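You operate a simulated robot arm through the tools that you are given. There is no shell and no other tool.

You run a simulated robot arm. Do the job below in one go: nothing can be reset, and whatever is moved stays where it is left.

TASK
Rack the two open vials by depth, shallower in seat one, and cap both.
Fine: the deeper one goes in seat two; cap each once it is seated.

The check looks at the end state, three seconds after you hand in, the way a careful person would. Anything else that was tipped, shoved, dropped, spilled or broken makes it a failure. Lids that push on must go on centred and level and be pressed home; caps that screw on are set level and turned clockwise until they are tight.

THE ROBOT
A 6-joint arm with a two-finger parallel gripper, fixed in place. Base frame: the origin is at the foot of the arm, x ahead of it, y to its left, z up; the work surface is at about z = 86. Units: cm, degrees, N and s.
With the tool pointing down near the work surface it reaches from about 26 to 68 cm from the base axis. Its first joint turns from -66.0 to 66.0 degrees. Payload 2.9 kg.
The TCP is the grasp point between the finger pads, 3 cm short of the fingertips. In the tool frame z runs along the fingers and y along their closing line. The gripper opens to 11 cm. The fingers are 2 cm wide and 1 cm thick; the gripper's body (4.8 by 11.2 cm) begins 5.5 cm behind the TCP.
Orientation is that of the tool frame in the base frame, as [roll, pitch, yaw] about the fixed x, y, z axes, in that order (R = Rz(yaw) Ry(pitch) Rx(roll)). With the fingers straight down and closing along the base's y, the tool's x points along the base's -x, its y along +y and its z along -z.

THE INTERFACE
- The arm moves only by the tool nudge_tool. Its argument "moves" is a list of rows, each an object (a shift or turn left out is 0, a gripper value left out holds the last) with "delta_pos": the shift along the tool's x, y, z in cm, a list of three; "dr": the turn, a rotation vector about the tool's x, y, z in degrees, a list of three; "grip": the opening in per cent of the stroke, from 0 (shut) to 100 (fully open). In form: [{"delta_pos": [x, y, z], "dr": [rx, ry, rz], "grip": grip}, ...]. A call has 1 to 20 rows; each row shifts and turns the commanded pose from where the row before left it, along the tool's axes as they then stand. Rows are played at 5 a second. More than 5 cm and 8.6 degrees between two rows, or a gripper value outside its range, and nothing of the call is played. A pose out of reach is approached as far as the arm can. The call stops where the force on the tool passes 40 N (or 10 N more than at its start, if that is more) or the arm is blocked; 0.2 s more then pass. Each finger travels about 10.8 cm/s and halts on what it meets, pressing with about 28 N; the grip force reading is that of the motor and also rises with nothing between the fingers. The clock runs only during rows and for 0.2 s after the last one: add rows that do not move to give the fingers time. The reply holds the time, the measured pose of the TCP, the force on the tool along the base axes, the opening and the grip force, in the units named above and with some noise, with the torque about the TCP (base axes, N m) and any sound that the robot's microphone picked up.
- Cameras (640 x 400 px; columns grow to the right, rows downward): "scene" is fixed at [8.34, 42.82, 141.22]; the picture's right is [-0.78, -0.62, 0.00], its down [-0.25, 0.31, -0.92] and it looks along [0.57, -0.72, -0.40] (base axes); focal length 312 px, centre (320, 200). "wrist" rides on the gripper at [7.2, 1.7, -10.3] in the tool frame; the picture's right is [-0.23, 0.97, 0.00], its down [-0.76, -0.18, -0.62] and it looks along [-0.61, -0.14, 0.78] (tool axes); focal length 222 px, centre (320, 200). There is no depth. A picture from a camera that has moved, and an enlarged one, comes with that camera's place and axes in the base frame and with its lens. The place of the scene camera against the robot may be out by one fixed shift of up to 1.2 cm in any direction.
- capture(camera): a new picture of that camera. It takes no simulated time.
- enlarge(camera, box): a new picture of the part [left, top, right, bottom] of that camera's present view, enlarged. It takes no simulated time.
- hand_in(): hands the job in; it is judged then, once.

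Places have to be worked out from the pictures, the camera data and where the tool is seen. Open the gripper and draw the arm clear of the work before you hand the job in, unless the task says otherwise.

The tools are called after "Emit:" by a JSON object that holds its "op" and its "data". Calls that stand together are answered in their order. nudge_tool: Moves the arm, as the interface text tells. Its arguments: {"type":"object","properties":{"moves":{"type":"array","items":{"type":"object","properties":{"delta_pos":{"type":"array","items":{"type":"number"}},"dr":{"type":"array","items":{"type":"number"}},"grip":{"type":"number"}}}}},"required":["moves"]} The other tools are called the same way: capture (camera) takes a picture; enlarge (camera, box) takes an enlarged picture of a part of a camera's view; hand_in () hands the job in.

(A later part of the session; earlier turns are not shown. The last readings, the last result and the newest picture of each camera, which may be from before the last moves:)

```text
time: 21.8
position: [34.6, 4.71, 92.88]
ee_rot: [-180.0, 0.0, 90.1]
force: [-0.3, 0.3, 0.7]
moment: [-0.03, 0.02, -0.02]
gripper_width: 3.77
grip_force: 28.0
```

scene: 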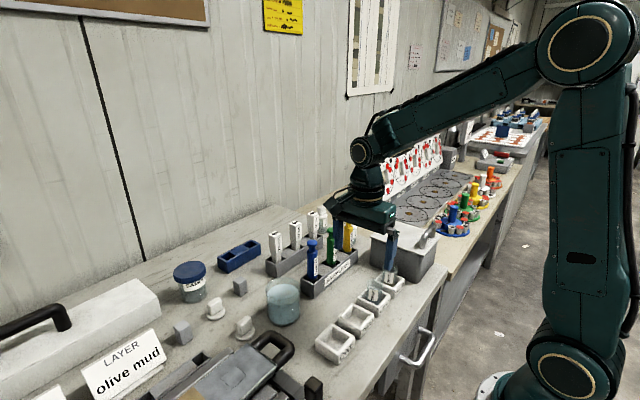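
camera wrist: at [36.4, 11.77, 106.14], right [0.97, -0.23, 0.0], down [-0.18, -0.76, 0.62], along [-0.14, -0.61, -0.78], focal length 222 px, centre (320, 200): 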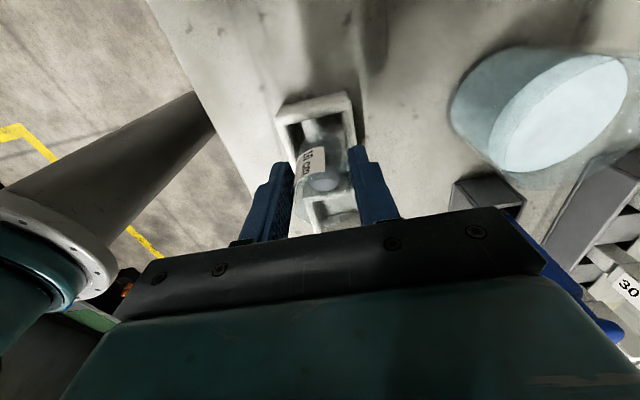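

No floor contact yet at about z 92.85. I'll lower in 0.1 cm steps.

Emit:
{"op": "nudge_tool", "data": {"moves": [{"delta_pos": [0, 0, 0.1]}, {"delta_pos": [0, 0, 0.1]}, {}]}}

```text
time: 22.6
position: [34.61, 4.79, 92.67]
ee_rot: [180.0, 0.0, 90.1]
force: [-0.7, 0.5, -0.4]
moment: [-0.01, 0.01, -0.01]
gripper_width: 3.77
grip_force: 28.6
```

Still no load at z≈92.65; continuing down in finer steps.

Emit:
{"op": "nudge_tool", "data": {"moves": [{"delta_pos": [0, 0, 0.05]}, {"delta_pos": [0, 0, 0.05]}, {"delta_pos": [0, 0, 0.05]}, {}]}}

```text
time: 23.6
position: [34.52, 4.9, 92.53]
ee_rot: [179.8, 0.0, 90.0]
force: [-1.8, -1.1, 19.1]
moment: [-0.23, 0.14, 0.0]
gripper_width: 3.75
grip_force: 28.4
```

Floor contact (19 N). I'll back off slightly and open the fingers.

Emit:
{"op": "nudge_tool", "data": {"moves": [{"delta_pos": [0, 0, -0.1]}, {}, {"grip": 38}, {"grip": 44}, {"grip": 52}, {"grip": 62}, {"grip": 68}, {}, {}]}}

Emit:
{"op": "enlarge", "data": {"camera": "scene", "box": [312, 300, 372, 360]}}

Emit:
{"op": "enlarge", "data": {"camera": "wrist", "box": [240, 80, 400, 240]}}

```text
time: 25.6
position: [34.52, 4.74, 92.5]
ee_rot: [-179.9, 0.1, 90.0]
force: [0.5, -0.2, 0.0]
moment: [-0.02, 0.01, 0.0]
gripper_width: 7.46
grip_force: 0.1
```

```text
6.67 times, centred on (342, 330) of scene
camera zoom: at [8.34, 42.82, 141.22], right [-0.78, -0.62, 0.0], down [-0.25, 0.31, -0.92], along [0.57, -0.72, -0.4], focal length 2081 px, centre (173, -667)
```

zoom: 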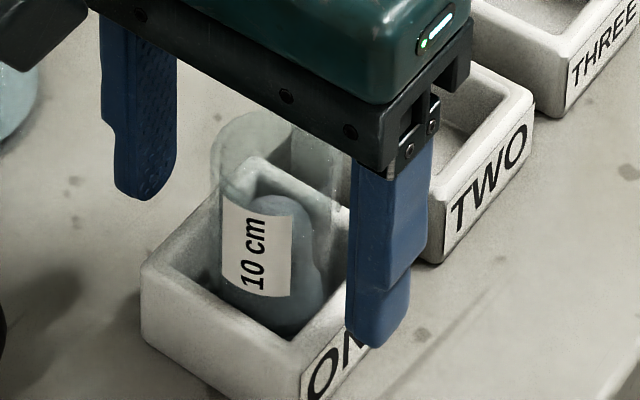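

```text
2.50 times, centred on (320, 160) of wrist
camera zoom: at [36.35, 12.14, 103.02], right [0.97, -0.23, 0.0], down [-0.18, -0.76, 0.62], along [-0.14, -0.61, -0.78], focal length 555 px, centre (320, 300)
```

zoom: 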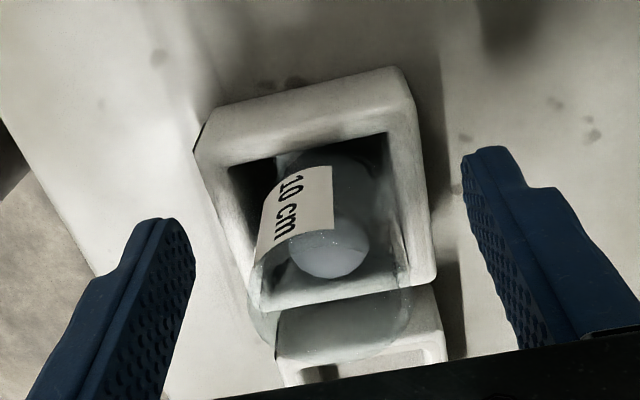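

The 10 cm vial is seated in ONE. I'll raise the tool, then move back in −y so that the wrist camera looks nearly straight down on the rim for an accurate y.

Emit:
{"op": "nudge_tool", "data": {"moves": [{"delta_pos": [0, 0, -1]}, {"delta_pos": [0, 0, -2]}, {"delta_pos": [0, 0, -2.5]}, {"delta_pos": [0, 0, -2.5]}, {"delta_pos": [-2.5, 0, 0]}, {"delta_pos": [-2.5, 0, 0]}, {}, {}]}}

Emit:
{"op": "capture", "data": {"camera": "wrist"}}

Emit:
{"op": "enlarge", "data": {"camera": "wrist", "box": [240, 0, 360, 90]}}

Emit:
{"op": "enlarge", "data": {"camera": "scene", "box": [312, 300, 372, 360]}}

```text
time: 27.4
position: [34.66, -0.22, 100.69]
ee_rot: [179.9, -0.1, 90.0]
force: [-0.4, -0.3, -0.1]
moment: [0.01, 0.0, 0.0]
gripper_width: 7.49
grip_force: 0.1
```

```text
taken
camera wrist: at [36.42, 7.14, 111.05], right [0.97, -0.23, 0.0], down [-0.18, -0.76, 0.62], along [-0.14, -0.61, -0.78], focal length 222 px, centre (320, 200)
```

wrist: 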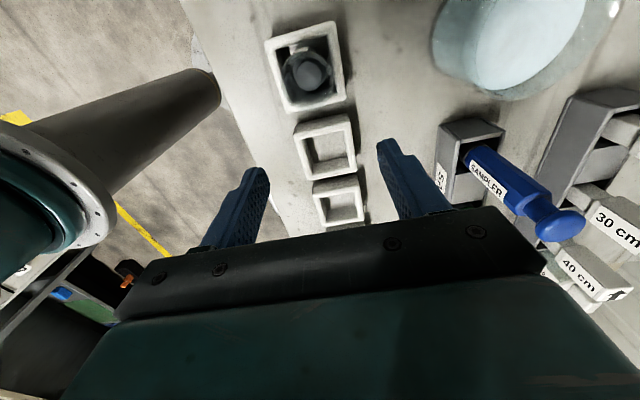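

```text
4.44 times, centred on (300, 45) of wrist
camera zoom: at [36.42, 7.14, 111.05], right [0.97, -0.23, 0.0], down [-0.18, -0.76, 0.62], along [-0.14, -0.61, -0.78], focal length 987 px, centre (409, 889)
```

zoom: 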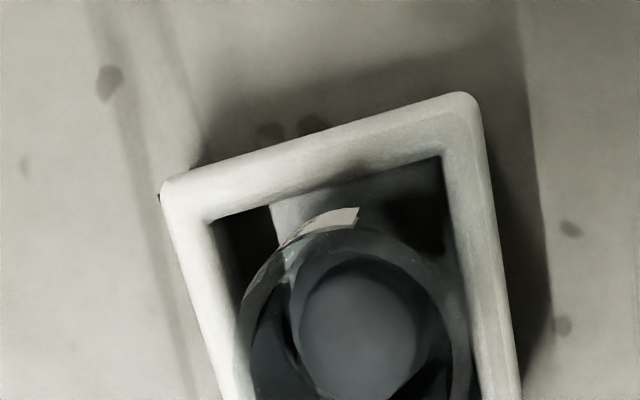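

```text
6.67 times, centred on (342, 330) of scene
camera zoom: at [8.34, 42.82, 141.22], right [-0.78, -0.62, 0.0], down [-0.25, 0.31, -0.92], along [0.57, -0.72, -0.4], focal length 2081 px, centre (173, -667)
```

zoom: 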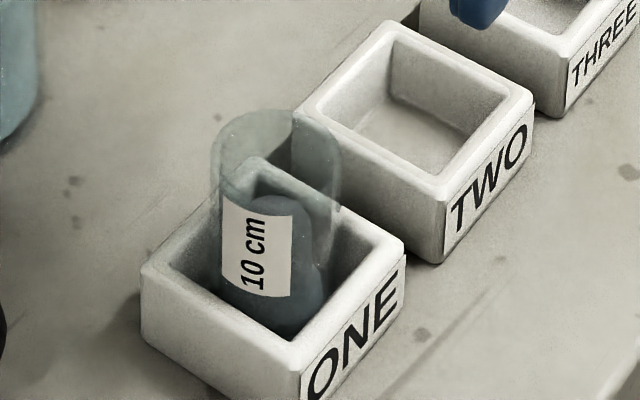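

Now a full zoom on the rim for a precise measurement.

Emit:
{"op": "enlarge", "data": {"camera": "wrist", "box": [260, 20, 360, 120]}}

```text
4.00 times, centred on (310, 70) of wrist
camera zoom: at [36.42, 7.14, 111.05], right [0.97, -0.23, 0.0], down [-0.18, -0.76, 0.62], along [-0.14, -0.61, -0.78], focal length 888 px, centre (360, 720)
```

zoom: 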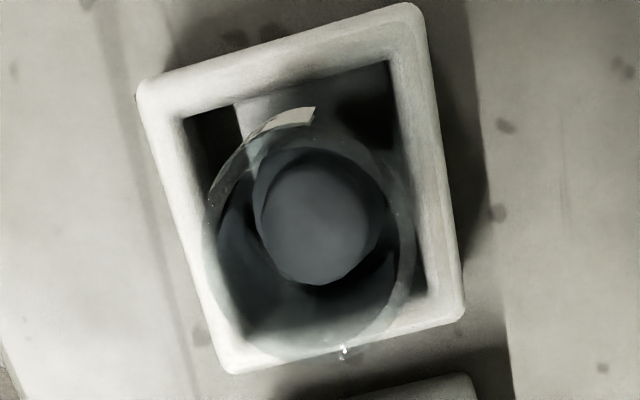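

Vial centre in ONE is about (34.8, 4.15), well centred in the box. Next I'll raise and go to a viewing pose near cap A (about (52.3, 13.2)), going +y first, then +x.

Emit:
{"op": "nudge_tool", "data": {"moves": [{"delta_pos": [0, 0, -3]}, {"delta_pos": [0, 0, -2.5]}, {"delta_pos": [3.4, 0, 0]}, {"delta_pos": [3.4, 0, 0]}, {"delta_pos": [3.4, 0, 0]}, {"delta_pos": [0, 4.5, 0]}, {"delta_pos": [0, 4.5, 0]}, {"delta_pos": [0, 4.5, 0]}, {"delta_pos": [0, 4.4, 0]}, {"delta_pos": [0, 0, 2.5]}, {"delta_pos": [0, 0, 2.5]}, {}, {}]}}

Emit:
{"op": "capture", "data": {"camera": "wrist"}}

Emit:
{"op": "capture", "data": {"camera": "scene"}}

Emit:
{"op": "enlarge", "data": {"camera": "wrist", "box": [260, 20, 360, 120]}}

```text
time: 30.2
position: [52.56, 9.97, 101.01]
ee_rot: [-179.9, 0.0, 90.1]
force: [-0.2, 0.4, -0.7]
moment: [0.01, -0.03, 0.01]
gripper_width: 7.49
grip_force: 0.2
```

```text
taken
camera wrist: at [54.38, 17.31, 111.48], right [0.97, -0.23, 0.0], down [-0.18, -0.76, 0.62], along [-0.14, -0.61, -0.78], focal length 222 px, centre (320, 200)
```

wrist: 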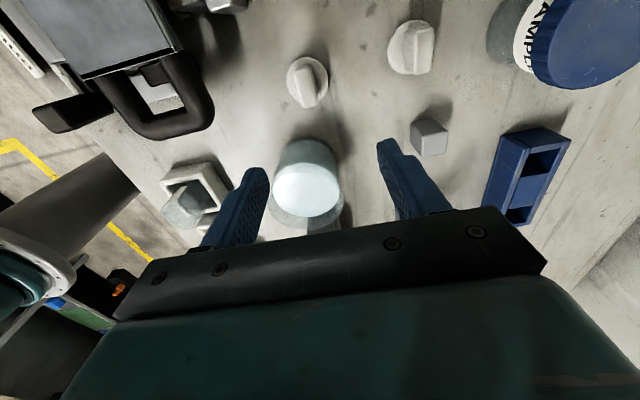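

```text
taken
```

scene: 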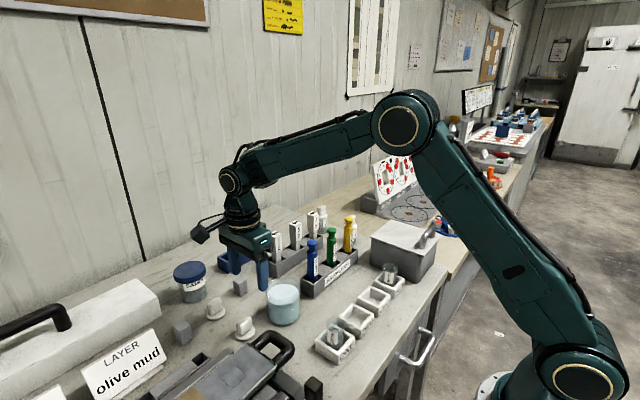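

```text
4.00 times, centred on (310, 70) of wrist
camera zoom: at [54.38, 17.31, 111.48], right [0.97, -0.23, 0.0], down [-0.18, -0.76, 0.62], along [-0.14, -0.61, -0.78], focal length 888 px, centre (360, 720)
```

zoom: 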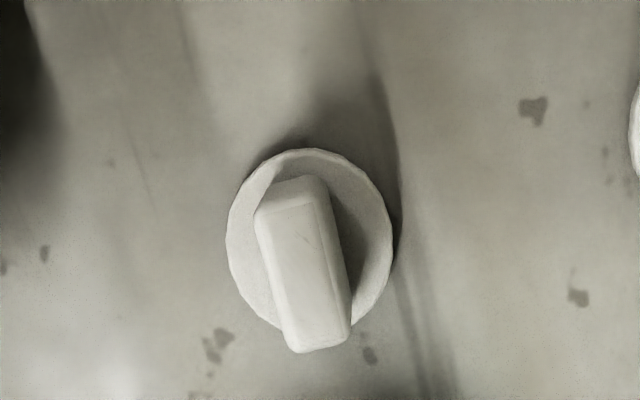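

Cap A's disc centre lands at the same image point as the vial rim did, giving cap centre ≈ (51.9, 13.16) with its tab exactly along y. I'll move over it, narrow the fingers to ~4.5 cm and descend to just above the disc.

Emit:
{"op": "nudge_tool", "data": {"moves": [{"delta_pos": [1.6, -0.3, 0], "grip": 50}, {"delta_pos": [1.6, -0.3, 0], "grip": 42}, {"delta_pos": [0, 0, 3]}, {"delta_pos": [0, 0, 3]}, {"delta_pos": [0, 0, 2]}, {}, {}]}}

Emit:
{"op": "enlarge", "data": {"camera": "wrist", "box": [240, 100, 400, 240]}}

Emit:
{"op": "enlarge", "data": {"camera": "scene", "box": [195, 250, 295, 350]}}

```text
time: 31.8
position: [51.85, 13.22, 93.04]
ee_rot: [-179.9, 0.0, 90.0]
force: [-0.1, -0.1, 0.3]
moment: [-0.01, -0.01, 0.0]
gripper_width: 4.63
grip_force: 0.1
```

```text
2.86 times, centred on (320, 170) of wrist
camera zoom: at [53.7, 20.55, 103.55], right [0.97, -0.23, 0.0], down [-0.18, -0.76, 0.62], along [-0.14, -0.61, -0.78], focal length 635 px, centre (320, 286)
```

zoom: 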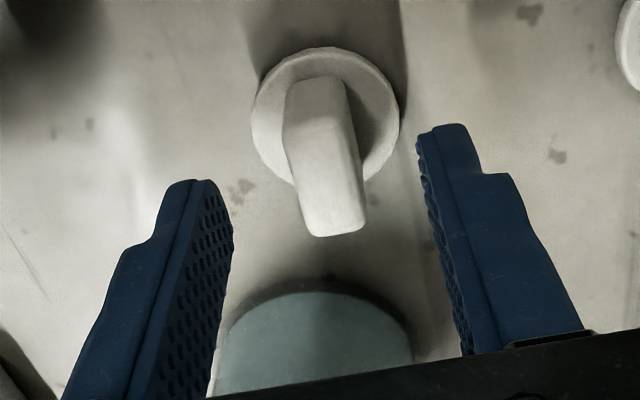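

```text
4.00 times, centred on (245, 300) of scene
camera zoom: at [8.34, 42.82, 141.22], right [-0.78, -0.62, 0.0], down [-0.25, 0.31, -0.92], along [0.57, -0.72, -0.4], focal length 1248 px, centre (620, -200)
```

zoom: 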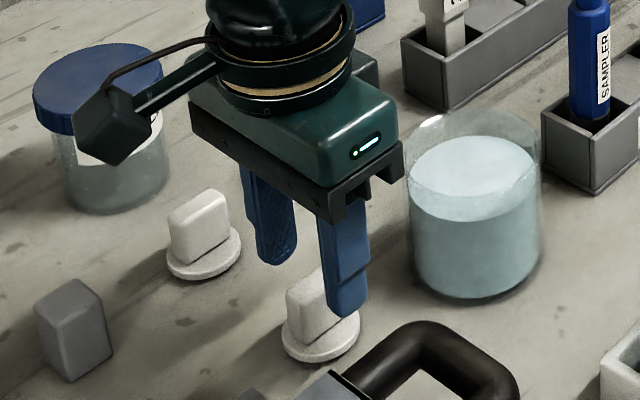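

Cap tab is centred between the fingers. Descending 3 cm, then closing on the tab.

Emit:
{"op": "nudge_tool", "data": {"moves": [{"delta_pos": [0, 0, 1.2]}, {"delta_pos": [0, 0, 1.0]}, {"delta_pos": [0, 0, 0.5]}, {"delta_pos": [0, 0, 0.2]}, {}, {}]}}

Emit:
{"op": "enlarge", "data": {"camera": "scene", "box": [205, 280, 285, 350]}}

Emit:
{"op": "enlarge", "data": {"camera": "wrist", "box": [240, 100, 400, 240]}}

```text
time: 33.2
position: [52.01, 13.18, 90.31]
ee_rot: [-180.0, 0.0, 90.0]
force: [1.2, 0.3, 0.1]
moment: [0.01, 0.0, -0.02]
gripper_width: 4.64
grip_force: 0.1
```

```text
5.71 times, centred on (245, 315) of scene
camera zoom: at [8.34, 42.82, 141.22], right [-0.78, -0.62, 0.0], down [-0.25, 0.31, -0.92], along [0.57, -0.72, -0.4], focal length 1783 px, centre (749, -457)
```

zoom: 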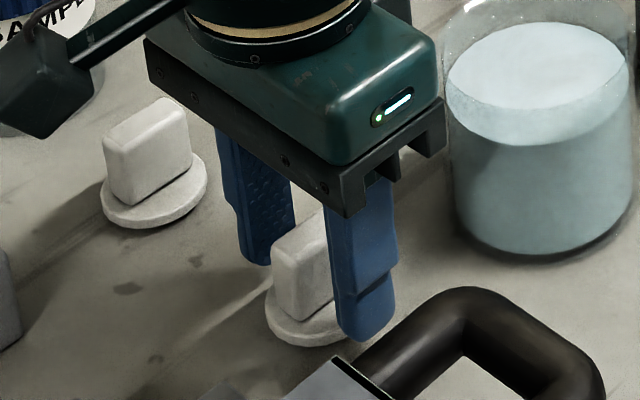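

```text
2.86 times, centred on (320, 170) of wrist
camera zoom: at [53.7, 20.52, 100.62], right [0.97, -0.23, 0.0], down [-0.18, -0.76, 0.62], along [-0.14, -0.61, -0.78], focal length 635 px, centre (320, 286)
```

zoom: 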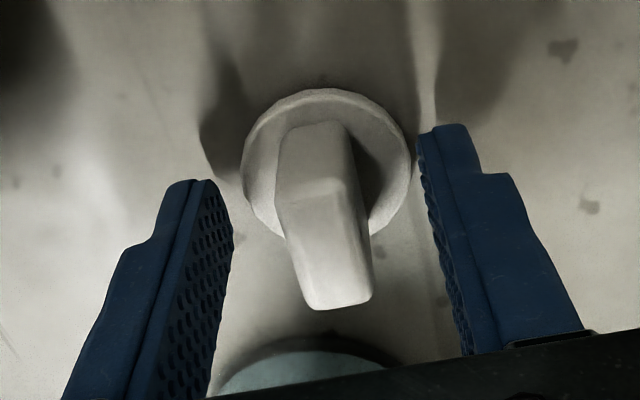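

Fingertips are just above the disc. Closing on the tab in steps.

Emit:
{"op": "nudge_tool", "data": {"moves": [{"grip": 34}, {"grip": 28}, {"grip": 23}, {"grip": 19}, {"grip": 16}, {"grip": 13}, {"grip": 10}, {"grip": 7}, {}, {}]}}

Emit:
{"op": "enlarge", "data": {"camera": "wrist", "box": [240, 100, 400, 240]}}

```text
time: 35.4
position: [51.9, 13.3, 90.27]
ee_rot: [180.0, 0.1, 90.0]
force: [0.4, -0.8, 1.2]
moment: [0.02, 0.0, 0.0]
gripper_width: 1.43
grip_force: 27.9
```

```text
2.86 times, centred on (320, 170) of wrist
camera zoom: at [53.7, 20.53, 100.64], right [0.97, -0.23, 0.0], down [-0.18, -0.76, 0.62], along [-0.14, -0.61, -0.78], focal length 635 px, centre (320, 286)
```

zoom: 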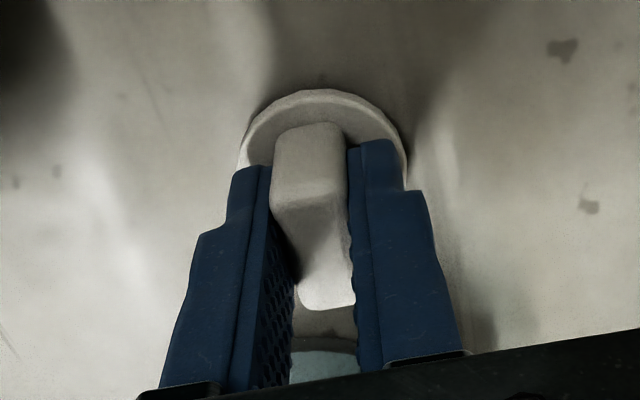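

Tab gripped (1.43 cm). Lifting and looking at the cap's underside.

Emit:
{"op": "nudge_tool", "data": {"moves": [{"delta_pos": [0, 0, -0.5]}, {"delta_pos": [0, 0, -1.5]}, {"delta_pos": [0, 0, -3]}, {"delta_pos": [0, 0, -4]}, {"delta_pos": [0, 0, -4]}, {}, {}]}}

Emit:
{"op": "capture", "data": {"camera": "scene"}}

Emit:
{"op": "enlarge", "data": {"camera": "scene", "box": [205, 230, 285, 300]}}

Emit:
{"op": "enlarge", "data": {"camera": "wrist", "box": [240, 100, 400, 240]}}

```text
time: 37.0
position: [51.84, 13.24, 103.3]
ee_rot: [180.0, -0.1, 90.0]
force: [-0.4, -0.8, 0.2]
moment: [0.0, -0.01, -0.01]
gripper_width: 1.45
grip_force: 27.8
```

```text
taken
```

scene: 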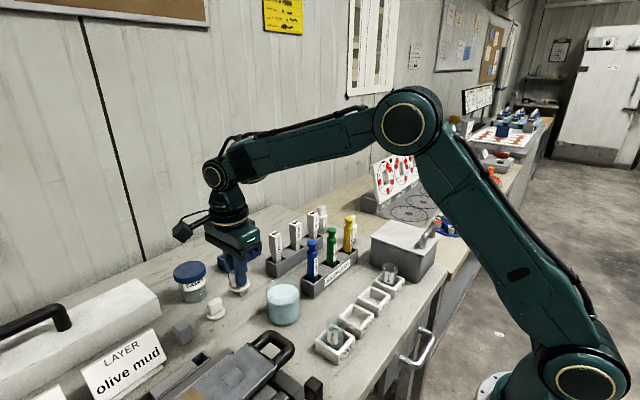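

```text
5.71 times, centred on (245, 265) of scene
camera zoom: at [8.34, 42.82, 141.22], right [-0.78, -0.62, 0.0], down [-0.25, 0.31, -0.92], along [0.57, -0.72, -0.4], focal length 1783 px, centre (749, -171)
```

zoom: 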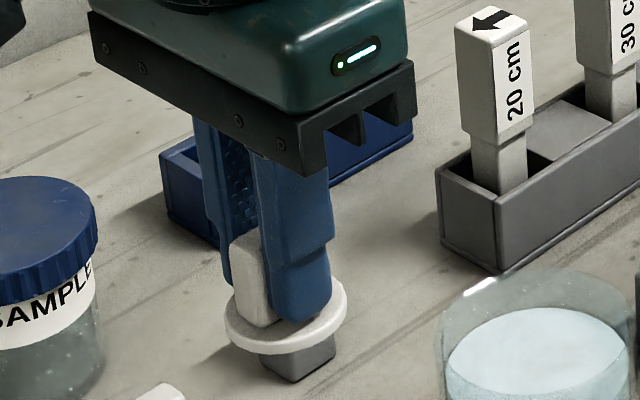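

```text
2.86 times, centred on (320, 170) of wrist
camera zoom: at [53.71, 20.61, 113.66], right [0.97, -0.23, 0.0], down [-0.18, -0.76, 0.62], along [-0.14, -0.61, -0.78], focal length 635 px, centre (320, 286)
```

zoom: 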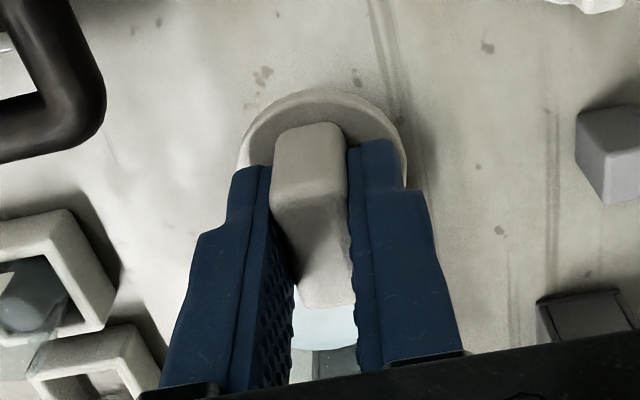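

Cap A is held level (the grey block behind it is the one on the bench). I'll carry it over to above the vial in seat ONE.

Emit:
{"op": "nudge_tool", "data": {"moves": [{"delta_pos": [0, -2.3, 0]}, {"delta_pos": [0, -3, 0]}, {"delta_pos": [0, -3, 0]}, {"delta_pos": [0, -3, 0]}, {"delta_pos": [0, -3, 0]}, {"delta_pos": [0, -3, 0]}, {"delta_pos": [-2, 0, 0]}, {"delta_pos": [-2.5, 0, 0]}, {"delta_pos": [-2.5, 0, 0]}, {"delta_pos": [-2.02, 0, 0]}, {"delta_pos": [0, 0, 2]}, {"delta_pos": [0, 0, 2]}, {}, {}]}}

Emit:
{"op": "capture", "data": {"camera": "wrist"}}

Emit:
{"op": "enlarge", "data": {"camera": "scene", "box": [312, 290, 372, 350]}}

Emit:
{"op": "enlarge", "data": {"camera": "wrist", "box": [260, 80, 380, 220]}}

```text
time: 40.0
position: [34.6, 4.0, 99.3]
ee_rot: [-180.0, 0.0, 90.0]
force: [0.0, 0.5, -0.1]
moment: [0.0, -0.02, 0.03]
gripper_width: 1.46
grip_force: 28.0
```

```text
taken
camera wrist: at [36.38, 11.45, 109.63], right [0.97, -0.23, 0.0], down [-0.18, -0.76, 0.62], along [-0.14, -0.61, -0.78], focal length 222 px, centre (320, 200)
```

wrist: 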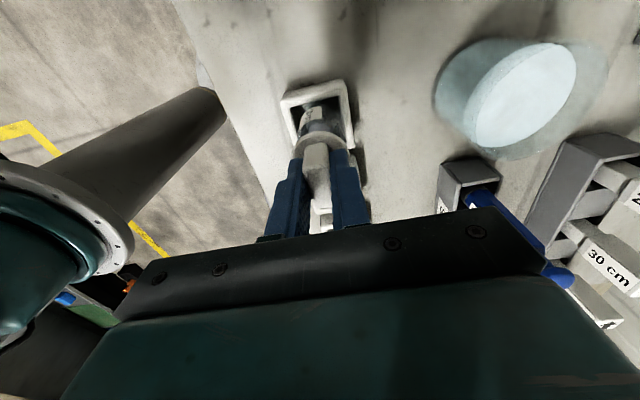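

```text
6.67 times, centred on (342, 320) of scene
camera zoom: at [8.34, 42.82, 141.22], right [-0.78, -0.62, 0.0], down [-0.25, 0.31, -0.92], along [0.57, -0.72, -0.4], focal length 2081 px, centre (173, -600)
```

zoom: 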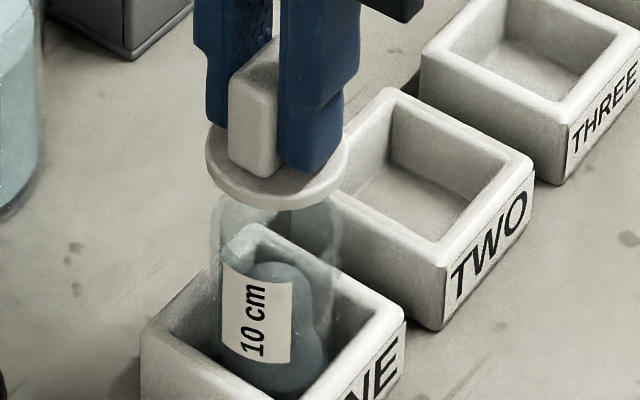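

```text
2.86 times, centred on (320, 150) of wrist
camera zoom: at [36.38, 11.45, 109.63], right [0.97, -0.23, 0.0], down [-0.18, -0.76, 0.62], along [-0.14, -0.61, -0.78], focal length 635 px, centre (320, 343)
```

zoom: 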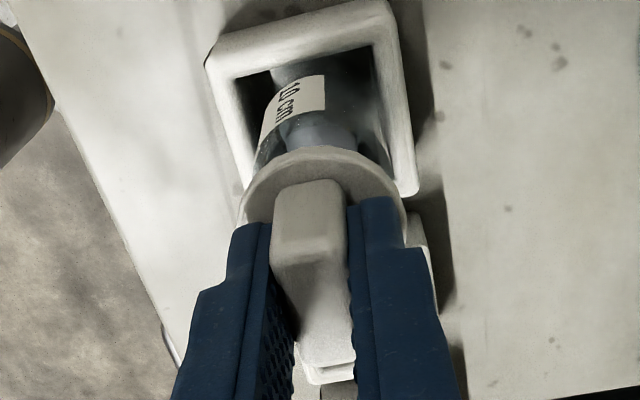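

The scene view shows the disc and vial rim edges aligned to within a pixel or so. I'll lower close to contact and recheck.

Emit:
{"op": "nudge_tool", "data": {"moves": [{"delta_pos": [0, 0, 0.5]}, {"delta_pos": [0, 0, 0.5]}, {"delta_pos": [0, 0, 0.3]}, {}, {}]}}

Emit:
{"op": "enlarge", "data": {"camera": "scene", "box": [322, 305, 352, 335]}}

Emit:
{"op": "enlarge", "data": {"camera": "wrist", "box": [260, 100, 360, 200]}}

```text
time: 41.2
position: [34.62, 4.14, 97.98]
ee_rot: [-180.0, 0.0, 90.0]
force: [-0.8, -0.8, 0.0]
moment: [0.0, 0.02, 0.02]
gripper_width: 1.47
grip_force: 27.5
```

```text
13.33 times, centred on (337, 320) of scene
camera zoom: at [8.34, 42.82, 141.22], right [-0.78, -0.62, 0.0], down [-0.25, 0.31, -0.92], along [0.57, -0.72, -0.4], focal length 4161 px, centre (93, -1400)
```

zoom: 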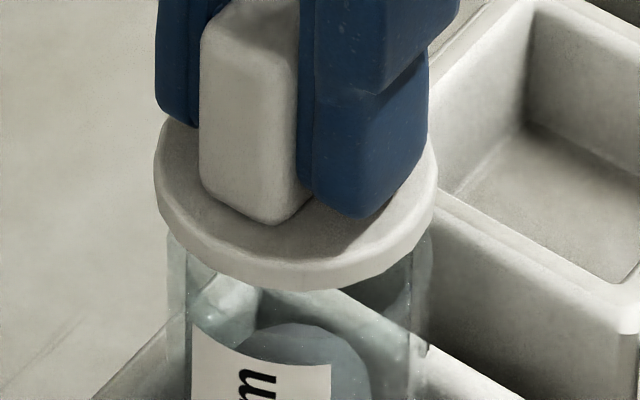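

```text
4.00 times, centred on (310, 150) of wrist
camera zoom: at [36.41, 11.47, 108.31], right [0.97, -0.23, 0.0], down [-0.18, -0.76, 0.62], along [-0.14, -0.61, -0.78], focal length 888 px, centre (360, 400)
```

zoom: 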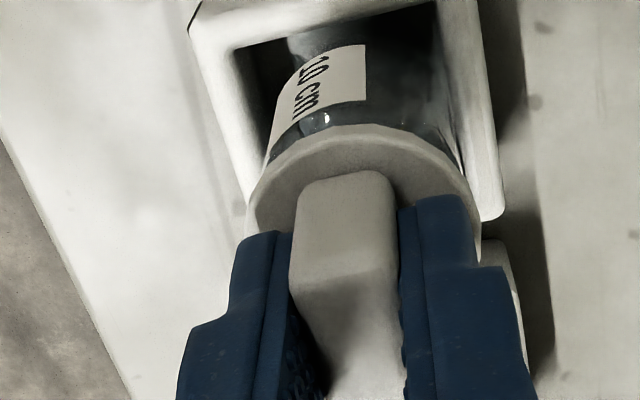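

Disc and vial centres agree within about 0.05 cm. I'll lower onto the rim in small steps, watching the force.

Emit:
{"op": "nudge_tool", "data": {"moves": [{"delta_pos": [0, 0, 0.2]}, {"delta_pos": [0, 0, 0.1]}, {"delta_pos": [0, 0, 0.1]}, {}]}}

Emit:
{"op": "enlarge", "data": {"camera": "scene", "box": [322, 305, 352, 335]}}

```text
time: 42.2
position: [34.62, 4.18, 97.67]
ee_rot: [180.0, 0.0, 90.0]
force: [-0.6, 0.2, 0.0]
moment: [-0.01, -0.01, 0.01]
gripper_width: 1.42
grip_force: 28.2
```

```text
13.33 times, centred on (337, 320) of scene
camera zoom: at [8.34, 42.82, 141.22], right [-0.78, -0.62, 0.0], down [-0.25, 0.31, -0.92], along [0.57, -0.72, -0.4], focal length 4161 px, centre (93, -1400)
```

zoom: 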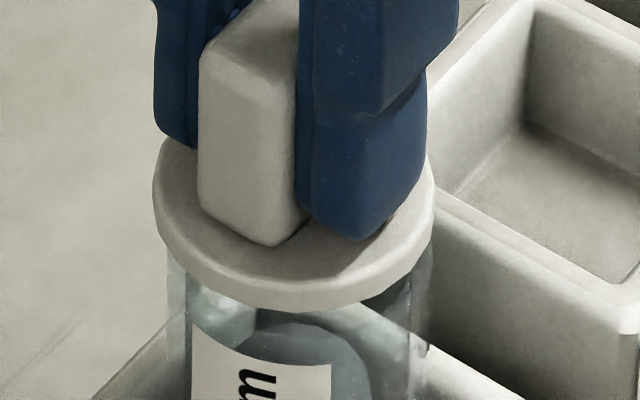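

Nearly touching; I'll apply a −0.07 cm y trim and continue down.

Emit:
{"op": "nudge_tool", "data": {"moves": [{"delta_pos": [-0.07, 0, 0.1]}, {"delta_pos": [0, 0, 0.1]}, {"delta_pos": [0, 0, 0.1]}, {}]}}

```text
time: 43.2
position: [34.57, 4.22, 97.15]
ee_rot: [180.0, 0.0, 90.0]
force: [-0.1, 0.6, 0.8]
moment: [-0.01, 0.03, 0.04]
gripper_width: 1.46
grip_force: 28.0
```

Emit:
{"op": "nudge_tool", "data": {"moves": [{"delta_pos": [0, 0, 0.07]}, {"delta_pos": [0, 0, 0.07]}, {}]}}

Emit:
{"op": "enlarge", "data": {"camera": "scene", "box": [322, 310, 352, 340]}}

```text
time: 44.0
position: [34.65, 4.04, 96.94]
ee_rot: [180.0, 0.0, 90.0]
force: [0.1, 0.0, 0.1]
moment: [0.0, -0.03, 0.02]
gripper_width: 1.43
grip_force: 28.0
```

```text
13.33 times, centred on (337, 325) of scene
camera zoom: at [8.34, 42.82, 141.22], right [-0.78, -0.62, 0.0], down [-0.25, 0.31, -0.92], along [0.57, -0.72, -0.4], focal length 4161 px, centre (93, -1467)
```

zoom: 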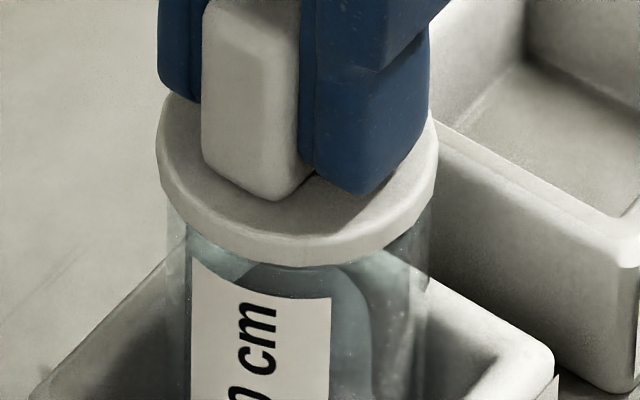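

No contact yet; the label/rim geometry says the rim is still about 0.4 cm below the disc. Continuing down.

Emit:
{"op": "nudge_tool", "data": {"moves": [{"delta_pos": [0, 0, 0.1]}, {"delta_pos": [0, 0, 0.1]}, {"delta_pos": [0, 0, 0.07]}, {}]}}

Emit:
{"op": "enlarge", "data": {"camera": "scene", "box": [322, 310, 352, 340]}}

```text
time: 45.0
position: [34.53, 4.1, 96.79]
ee_rot: [179.9, 0.0, 90.0]
force: [-0.4, 0.4, 0.3]
moment: [0.0, 0.0, -0.01]
gripper_width: 1.45
grip_force: 28.4
```

```text
13.33 times, centred on (337, 325) of scene
camera zoom: at [8.34, 42.82, 141.22], right [-0.78, -0.62, 0.0], down [-0.25, 0.31, -0.92], along [0.57, -0.72, -0.4], focal length 4161 px, centre (93, -1467)
```

zoom: 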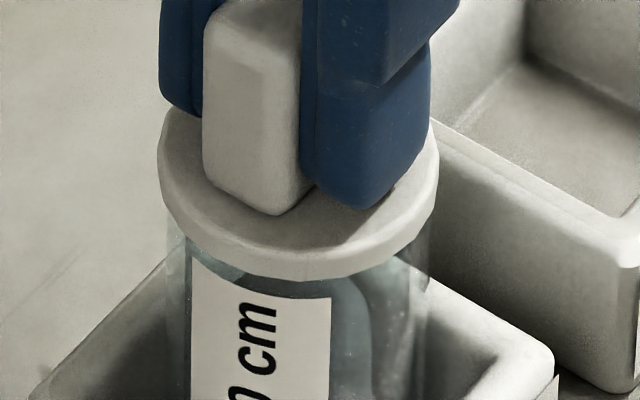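

Alignment still excellent; continuing down in small steps until contact.

Emit:
{"op": "nudge_tool", "data": {"moves": [{"delta_pos": [0, 0, 0.07]}, {"delta_pos": [0, 0, 0.07]}, {"delta_pos": [0, 0, 0.05]}, {}]}}

```text
time: 46.0
position: [34.57, 4.09, 96.61]
ee_rot: [-179.9, 0.0, 90.0]
force: [0.4, 0.0, -0.3]
moment: [0.0, -0.01, -0.01]
gripper_width: 1.44
grip_force: 27.6
```

Emit:
{"op": "nudge_tool", "data": {"moves": [{"delta_pos": [0, 0, 0.07]}, {"delta_pos": [0, 0, 0.07]}, {"delta_pos": [0, 0, 0.05]}, {}]}}

Emit:
{"op": "enlarge", "data": {"camera": "scene", "box": [322, 310, 352, 340]}}

```text
time: 47.0
position: [34.65, 4.14, 96.48]
ee_rot: [180.0, 0.0, 90.0]
force: [-2.9, -0.9, 16.0]
moment: [-0.19, 0.06, 0.02]
gripper_width: 1.43
grip_force: 28.7
heard: snap
```

```text
13.33 times, centred on (337, 325) of scene
camera zoom: at [8.32, 42.81, 141.22], right [-0.78, -0.62, 0.0], down [-0.25, 0.31, -0.92], along [0.57, -0.72, -0.4], focal length 4161 px, centre (93, -1467)
```

zoom: 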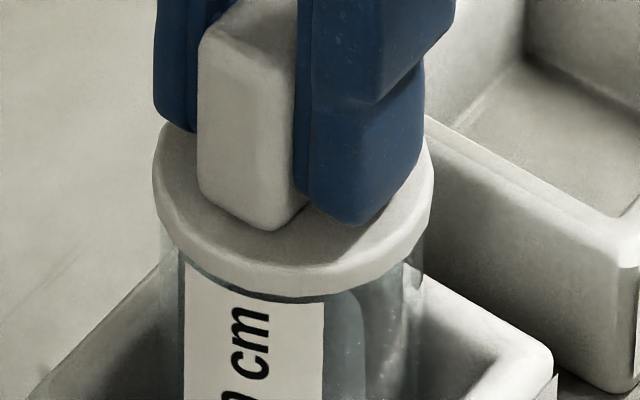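

A "snap" was heard with 16 N — the lid clicked on. I'll press slightly more to confirm it is fully home.

Emit:
{"op": "nudge_tool", "data": {"moves": [{"delta_pos": [0, 0, 0.05]}, {"delta_pos": [0, 0, 0.05]}, {}]}}

Emit:
{"op": "enlarge", "data": {"camera": "scene", "box": [322, 310, 352, 340]}}

```text
time: 47.8
position: [34.63, 4.27, 96.36]
ee_rot: [179.8, -0.1, 90.0]
force: [-1.6, 0.9, 33.9]
moment: [-0.01, 0.09, -0.04]
gripper_width: 1.46
grip_force: 28.0
```

```text
13.33 times, centred on (337, 325) of scene
camera zoom: at [8.3, 42.82, 141.22], right [-0.78, -0.62, 0.0], down [-0.25, 0.31, -0.92], along [0.57, -0.72, -0.4], focal length 4161 px, centre (93, -1467)
```

zoom: 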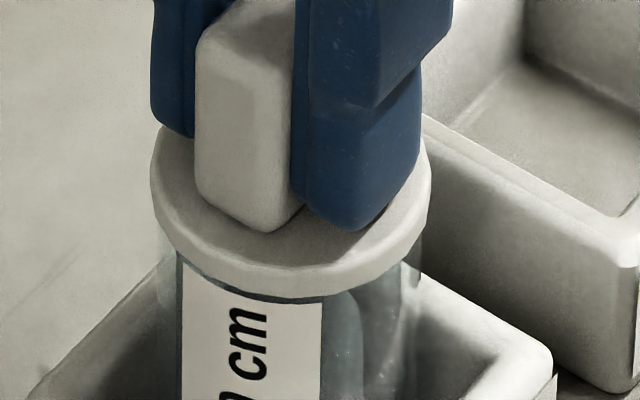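

Force rises steeply to 34 N with no further travel: home. I'll unload, open the fingers and rise straight up.

Emit:
{"op": "nudge_tool", "data": {"moves": [{"delta_pos": [0, 0, -0.1]}, {"delta_pos": [0, 0, -0.08]}, {}, {"grip": 16}, {"grip": 22}, {"grip": 30}, {"grip": 40}, {}, {}]}}

Emit:
{"op": "enlarge", "data": {"camera": "scene", "box": [312, 300, 372, 360]}}

```text
time: 49.8
position: [34.51, 4.04, 96.48]
ee_rot: [-180.0, 0.0, 90.1]
force: [-0.6, -0.2, 0.1]
moment: [-0.01, 0.01, 0.0]
gripper_width: 4.42
grip_force: 0.1
```

```text
6.67 times, centred on (342, 330) of scene
camera zoom: at [8.34, 42.82, 141.22], right [-0.78, -0.62, 0.0], down [-0.25, 0.31, -0.92], along [0.57, -0.72, -0.4], focal length 2081 px, centre (173, -667)
```

zoom: 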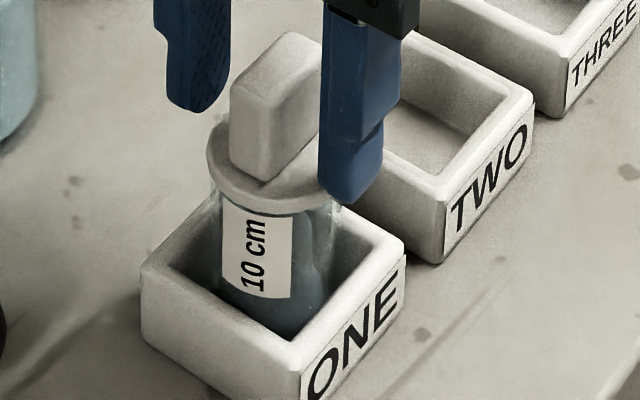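

Cap A is on vial 10 cm in seat ONE, level. I'll rise high and move to view the 30 cm vial in FOUR from above.

Emit:
{"op": "nudge_tool", "data": {"moves": [{"delta_pos": [0, 0, -2]}, {"delta_pos": [0, 0, -4]}, {"delta_pos": [0, 0, -4.5]}, {"delta_pos": [0, 0, -5]}, {"delta_pos": [-4.4, 0, 0], "grip": 68}, {"delta_pos": [-4.4, 0, 0]}, {"delta_pos": [-4.4, 0, 0]}, {"delta_pos": [-4.4, 0, 0]}, {"delta_pos": [-4.4, 0, 0]}, {"delta_pos": [-4.4, 0, 0]}, {}, {}]}}

Emit:
{"op": "capture", "data": {"camera": "wrist"}}

Emit:
{"op": "enlarge", "data": {"camera": "wrist", "box": [260, 20, 360, 120]}}

Emit:
{"op": "enlarge", "data": {"camera": "scene", "box": [312, 190, 472, 360]}}

```text
time: 52.4
position: [34.64, -22.35, 112.04]
ee_rot: [179.9, 0.0, 90.1]
force: [0.3, 0.6, -0.5]
moment: [0.02, -0.02, -0.01]
gripper_width: 7.51
grip_force: 0.0
```

```text
taken
camera wrist: at [36.44, -15.01, 122.42], right [0.97, -0.23, 0.0], down [-0.18, -0.76, 0.62], along [-0.14, -0.61, -0.78], focal length 222 px, centre (320, 200)
```

wrist: 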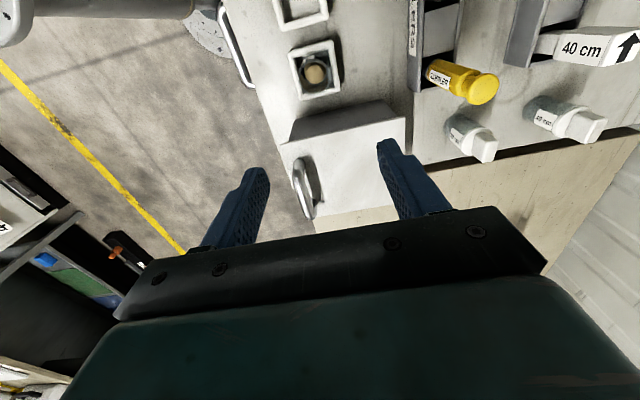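

```text
4.00 times, centred on (310, 70) of wrist
camera zoom: at [36.44, -15.01, 122.42], right [0.97, -0.23, 0.0], down [-0.18, -0.76, 0.62], along [-0.14, -0.61, -0.78], focal length 888 px, centre (360, 720)
```

zoom: 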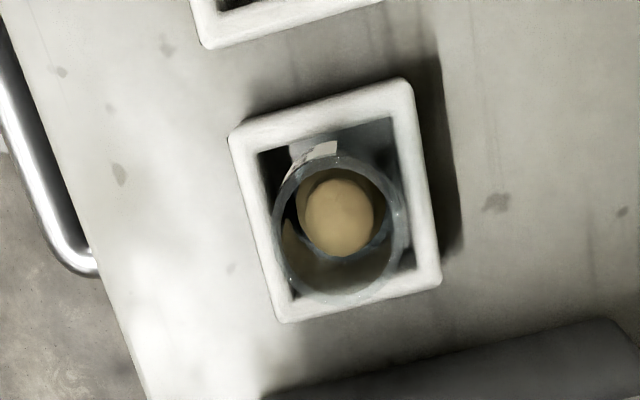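

```text
2.35 times, centred on (392, 275) of scene
camera zoom: at [8.34, 42.82, 141.22], right [-0.78, -0.62, 0.0], down [-0.25, 0.31, -0.92], along [0.57, -0.72, -0.4], focal length 734 px, centre (151, 24)
```

zoom: 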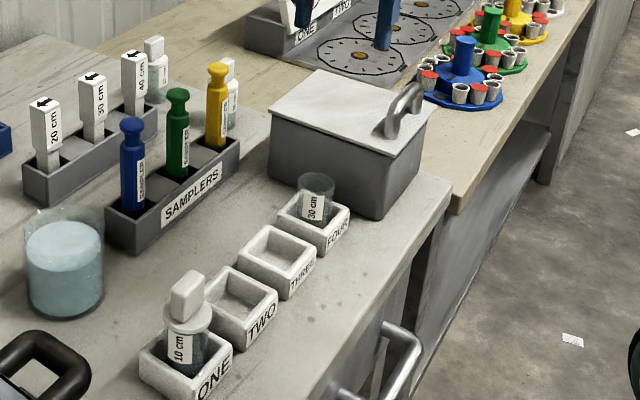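

The 30 cm vial is near (34.5, −19.96); the lidded box edge is ~3.5 cm clear of the gripper body. I'll centre over the vial and descend in stages.

Emit:
{"op": "nudge_tool", "data": {"moves": [{"delta_pos": [2.38, -0.1, 0]}, {"delta_pos": [0, 0, 4]}, {"delta_pos": [0, 0, 4]}, {"delta_pos": [0, 0, 4]}, {"delta_pos": [0, 0, 3.04]}, {}, {}]}}

Emit:
{"op": "enlarge", "data": {"camera": "wrist", "box": [240, 80, 400, 240]}}

Emit:
{"op": "enlarge", "data": {"camera": "scene", "box": [350, 210, 450, 310]}}

```text
time: 54.0
position: [34.46, -20.02, 96.93]
ee_rot: [-180.0, 0.0, 89.9]
force: [-0.3, -0.2, 0.5]
moment: [0.03, -0.02, 0.0]
gripper_width: 7.49
grip_force: 0.1
```

```text
2.50 times, centred on (320, 160) of wrist
camera zoom: at [36.29, -12.69, 107.35], right [0.97, -0.23, 0.0], down [-0.18, -0.76, 0.62], along [-0.14, -0.61, -0.78], focal length 555 px, centre (320, 300)
```

zoom: 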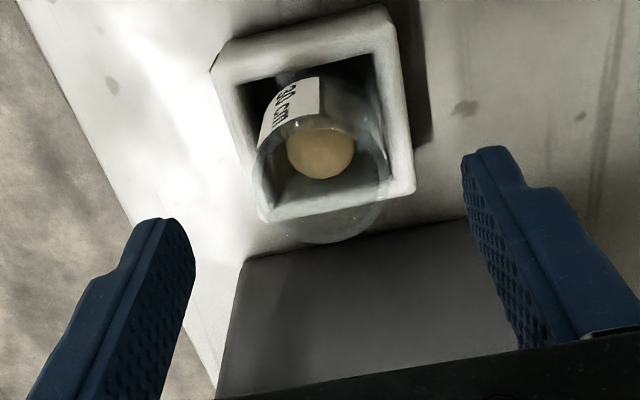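

```text
4.00 times, centred on (400, 260) of scene
camera zoom: at [8.34, 42.82, 141.22], right [-0.78, -0.62, 0.0], down [-0.25, 0.31, -0.92], along [0.57, -0.72, -0.4], focal length 1248 px, centre (0, -40)
```

zoom: 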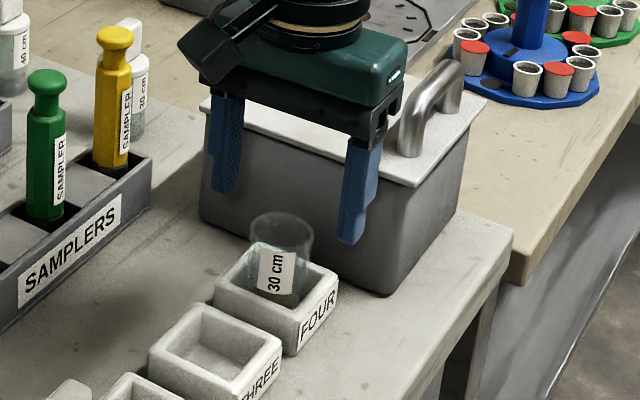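

Vial centred between fingers; I'll trim −0.1 in y and descend to grasp height.

Emit:
{"op": "nudge_tool", "data": {"moves": [{"delta_pos": [-0.1, 0, 1.5]}, {"delta_pos": [0, 0, 1.5]}, {"delta_pos": [0, 0, 1.2]}, {"delta_pos": [0, 0, 0.45]}, {}, {}]}}

Emit:
{"op": "enlarge", "data": {"camera": "wrist", "box": [240, 100, 400, 240]}}

Emit:
{"op": "enlarge", "data": {"camera": "scene", "box": [350, 210, 450, 310]}}

```text
time: 55.4
position: [34.5, -20.08, 92.29]
ee_rot: [180.0, 0.1, 90.0]
force: [0.1, -0.2, 0.6]
moment: [0.03, -0.01, 0.0]
gripper_width: 7.49
grip_force: 0.0
```

```text
2.86 times, centred on (320, 170) of wrist
camera zoom: at [36.36, -12.72, 102.71], right [0.97, -0.23, 0.0], down [-0.18, -0.76, 0.62], along [-0.14, -0.61, -0.78], focal length 635 px, centre (320, 286)
```

zoom: 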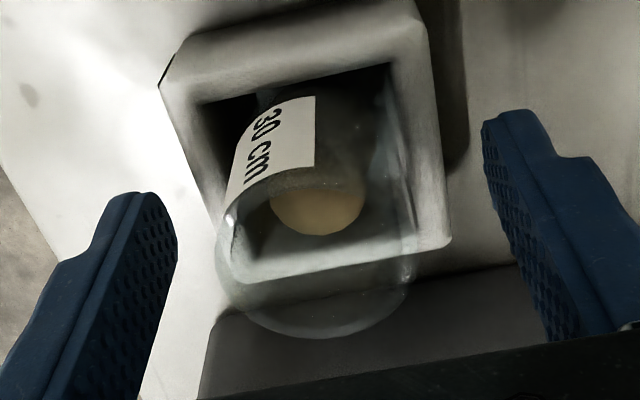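

```text
4.00 times, centred on (400, 260) of scene
camera zoom: at [8.34, 42.82, 141.22], right [-0.78, -0.62, 0.0], down [-0.25, 0.31, -0.92], along [0.57, -0.72, -0.4], focal length 1248 px, centre (0, -40)
```

zoom: 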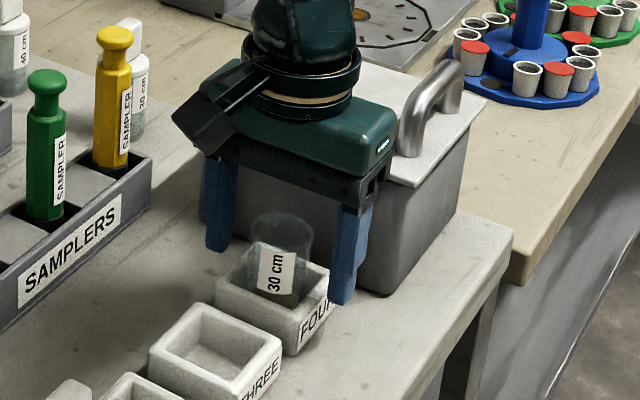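

The vial appears ~0.1 cm to −x of the finger midpoint. I'll trim −0.1 in x and close in steps.

Emit:
{"op": "nudge_tool", "data": {"moves": [{"delta_pos": [0, -0.1, 0], "grip": 60}, {"grip": 52}, {"grip": 45}, {"grip": 40}, {"grip": 37}, {"grip": 35}, {"grip": 33}, {"grip": 31}, {"grip": 28}, {"grip": 25}, {}]}}

```text
time: 57.8
position: [34.59, -20.01, 92.24]
ee_rot: [-180.0, 0.0, 89.9]
force: [-0.2, 0.3, 1.5]
moment: [0.0, -0.03, 0.0]
gripper_width: 3.79
grip_force: 27.8
```

Clean grip with no side load. Lifting the 30 cm vial slowly by 5 cm.

Emit:
{"op": "nudge_tool", "data": {"moves": [{"delta_pos": [0, 0, -0.4]}, {"delta_pos": [0, 0, -0.6]}, {"delta_pos": [0, 0, -0.8]}, {"delta_pos": [0, 0, -0.8]}, {"delta_pos": [0, 0, -0.8]}, {"delta_pos": [0, 0, -0.8]}, {"delta_pos": [0, 0, -0.8]}, {}, {"delta_pos": [0.6, 0, 0]}, {"delta_pos": [1.2, 0, 0]}, {"delta_pos": [1.6, 0, 0]}, {"delta_pos": [1.6, 0, 0]}, {"delta_pos": [1.6, 0, 0]}, {"delta_pos": [1.6, 0, 0]}, {}, {}]}}

Emit:
{"op": "capture", "data": {"camera": "wrist"}}

Emit:
{"op": "enlarge", "data": {"camera": "scene", "box": [312, 210, 432, 330]}}

```text
time: 61.2
position: [34.41, -11.79, 97.22]
ee_rot: [-180.0, -0.1, 89.9]
force: [-0.1, -0.7, 0.7]
moment: [-0.01, 0.03, 0.02]
gripper_width: 3.77
grip_force: 27.6
```

```text
taken
camera wrist: at [36.19, -4.51, 107.7], right [0.97, -0.23, 0.0], down [-0.18, -0.76, 0.62], along [-0.14, -0.61, -0.78], focal length 222 px, centre (320, 200)
```

wrist: 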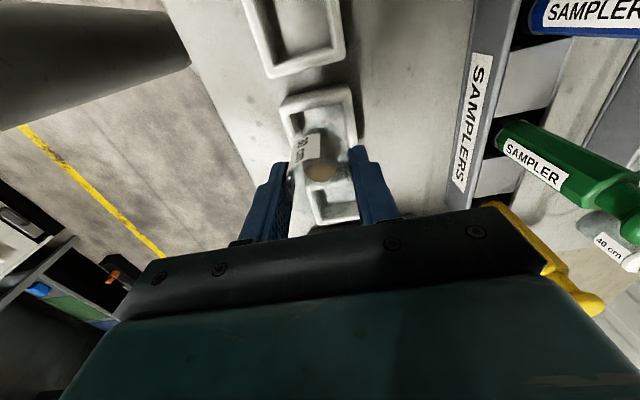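

```text
3.33 times, centred on (372, 270) of scene
camera zoom: at [8.34, 42.82, 141.22], right [-0.78, -0.62, 0.0], down [-0.25, 0.31, -0.92], along [0.57, -0.72, -0.4], focal length 1040 px, centre (147, -33)
```

zoom: 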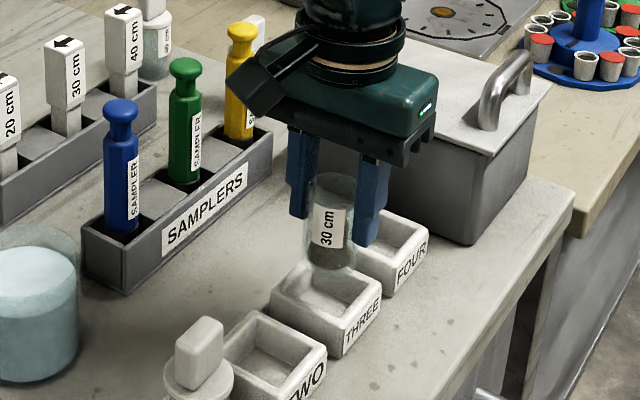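

Vial held upright. Continuing 8 cm to seat TWO, then lowering to just above its rim.

Emit:
{"op": "nudge_tool", "data": {"moves": [{"delta_pos": [0.6, 0, 0]}, {"delta_pos": [1.4, 0, 0]}, {"delta_pos": [1.6, 0, 0]}, {"delta_pos": [1.6, 0, 0]}, {"delta_pos": [1.6, 0, 0]}, {"delta_pos": [1.2, 0, 0]}, {"delta_pos": [0, 0, 0.6]}, {"delta_pos": [0, 0, 0.8]}, {"delta_pos": [0, 0, 0.8]}, {"delta_pos": [0, 0, 0.4]}, {}, {}]}}

Emit:
{"op": "enlarge", "data": {"camera": "scene", "box": [330, 285, 390, 345]}}

Emit:
{"op": "enlarge", "data": {"camera": "wrist", "box": [270, 80, 370, 180]}}

```text
time: 63.8
position: [34.42, -3.78, 94.7]
ee_rot: [180.0, 0.0, 90.0]
force: [-0.8, -1.8, -1.0]
moment: [-0.09, 0.02, -0.02]
gripper_width: 3.78
grip_force: 27.9
```

```text
6.67 times, centred on (360, 315) of scene
camera zoom: at [8.34, 42.81, 141.22], right [-0.78, -0.62, 0.0], down [-0.25, 0.31, -0.92], along [0.57, -0.72, -0.4], focal length 2081 px, centre (53, -567)
```

zoom: 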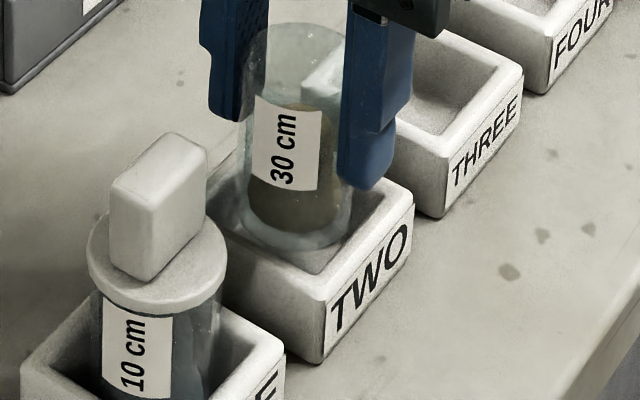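

```text
4.00 times, centred on (320, 130) of wrist
camera zoom: at [36.17, 3.49, 105.11], right [0.97, -0.23, 0.0], down [-0.18, -0.76, 0.62], along [-0.14, -0.61, -0.78], focal length 888 px, centre (320, 480)
```

zoom: 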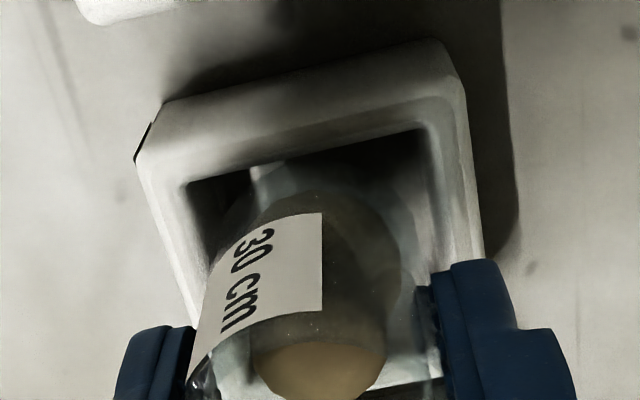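

Slight side reading here; I'll take another reading and zoom in before lowering further.

Emit:
{"op": "nudge_tool", "data": {"moves": [{}, {}]}}

Emit:
{"op": "enlarge", "data": {"camera": "scene", "box": [340, 300, 385, 345]}}

Emit:
{"op": "enlarge", "data": {"camera": "wrist", "box": [280, 90, 350, 150]}}

```text
time: 64.4
position: [34.35, -3.78, 94.66]
ee_rot: [180.0, 0.0, 90.0]
force: [0.5, -1.3, -1.0]
moment: [-0.13, 0.0, 0.06]
gripper_width: 3.79
grip_force: 28.3
```

```text
8.89 times, centred on (362, 322) of scene
camera zoom: at [8.34, 42.81, 141.22], right [-0.78, -0.62, 0.0], down [-0.25, 0.31, -0.92], along [0.57, -0.72, -0.4], focal length 2774 px, centre (-58, -889)
```

zoom: 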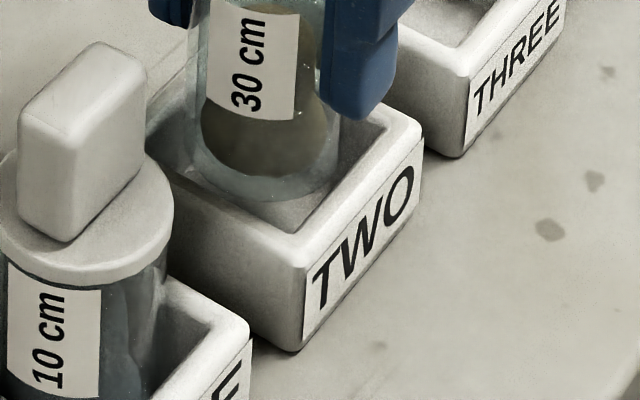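

```text
6.67 times, centred on (315, 120) of wrist
camera zoom: at [36.18, 3.49, 105.12], right [0.97, -0.23, 0.0], down [-0.18, -0.76, 0.62], along [-0.14, -0.61, -0.78], focal length 1481 px, centre (353, 733)
```

zoom: 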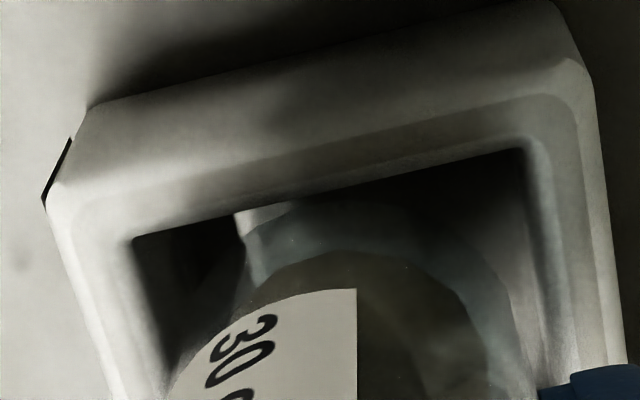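

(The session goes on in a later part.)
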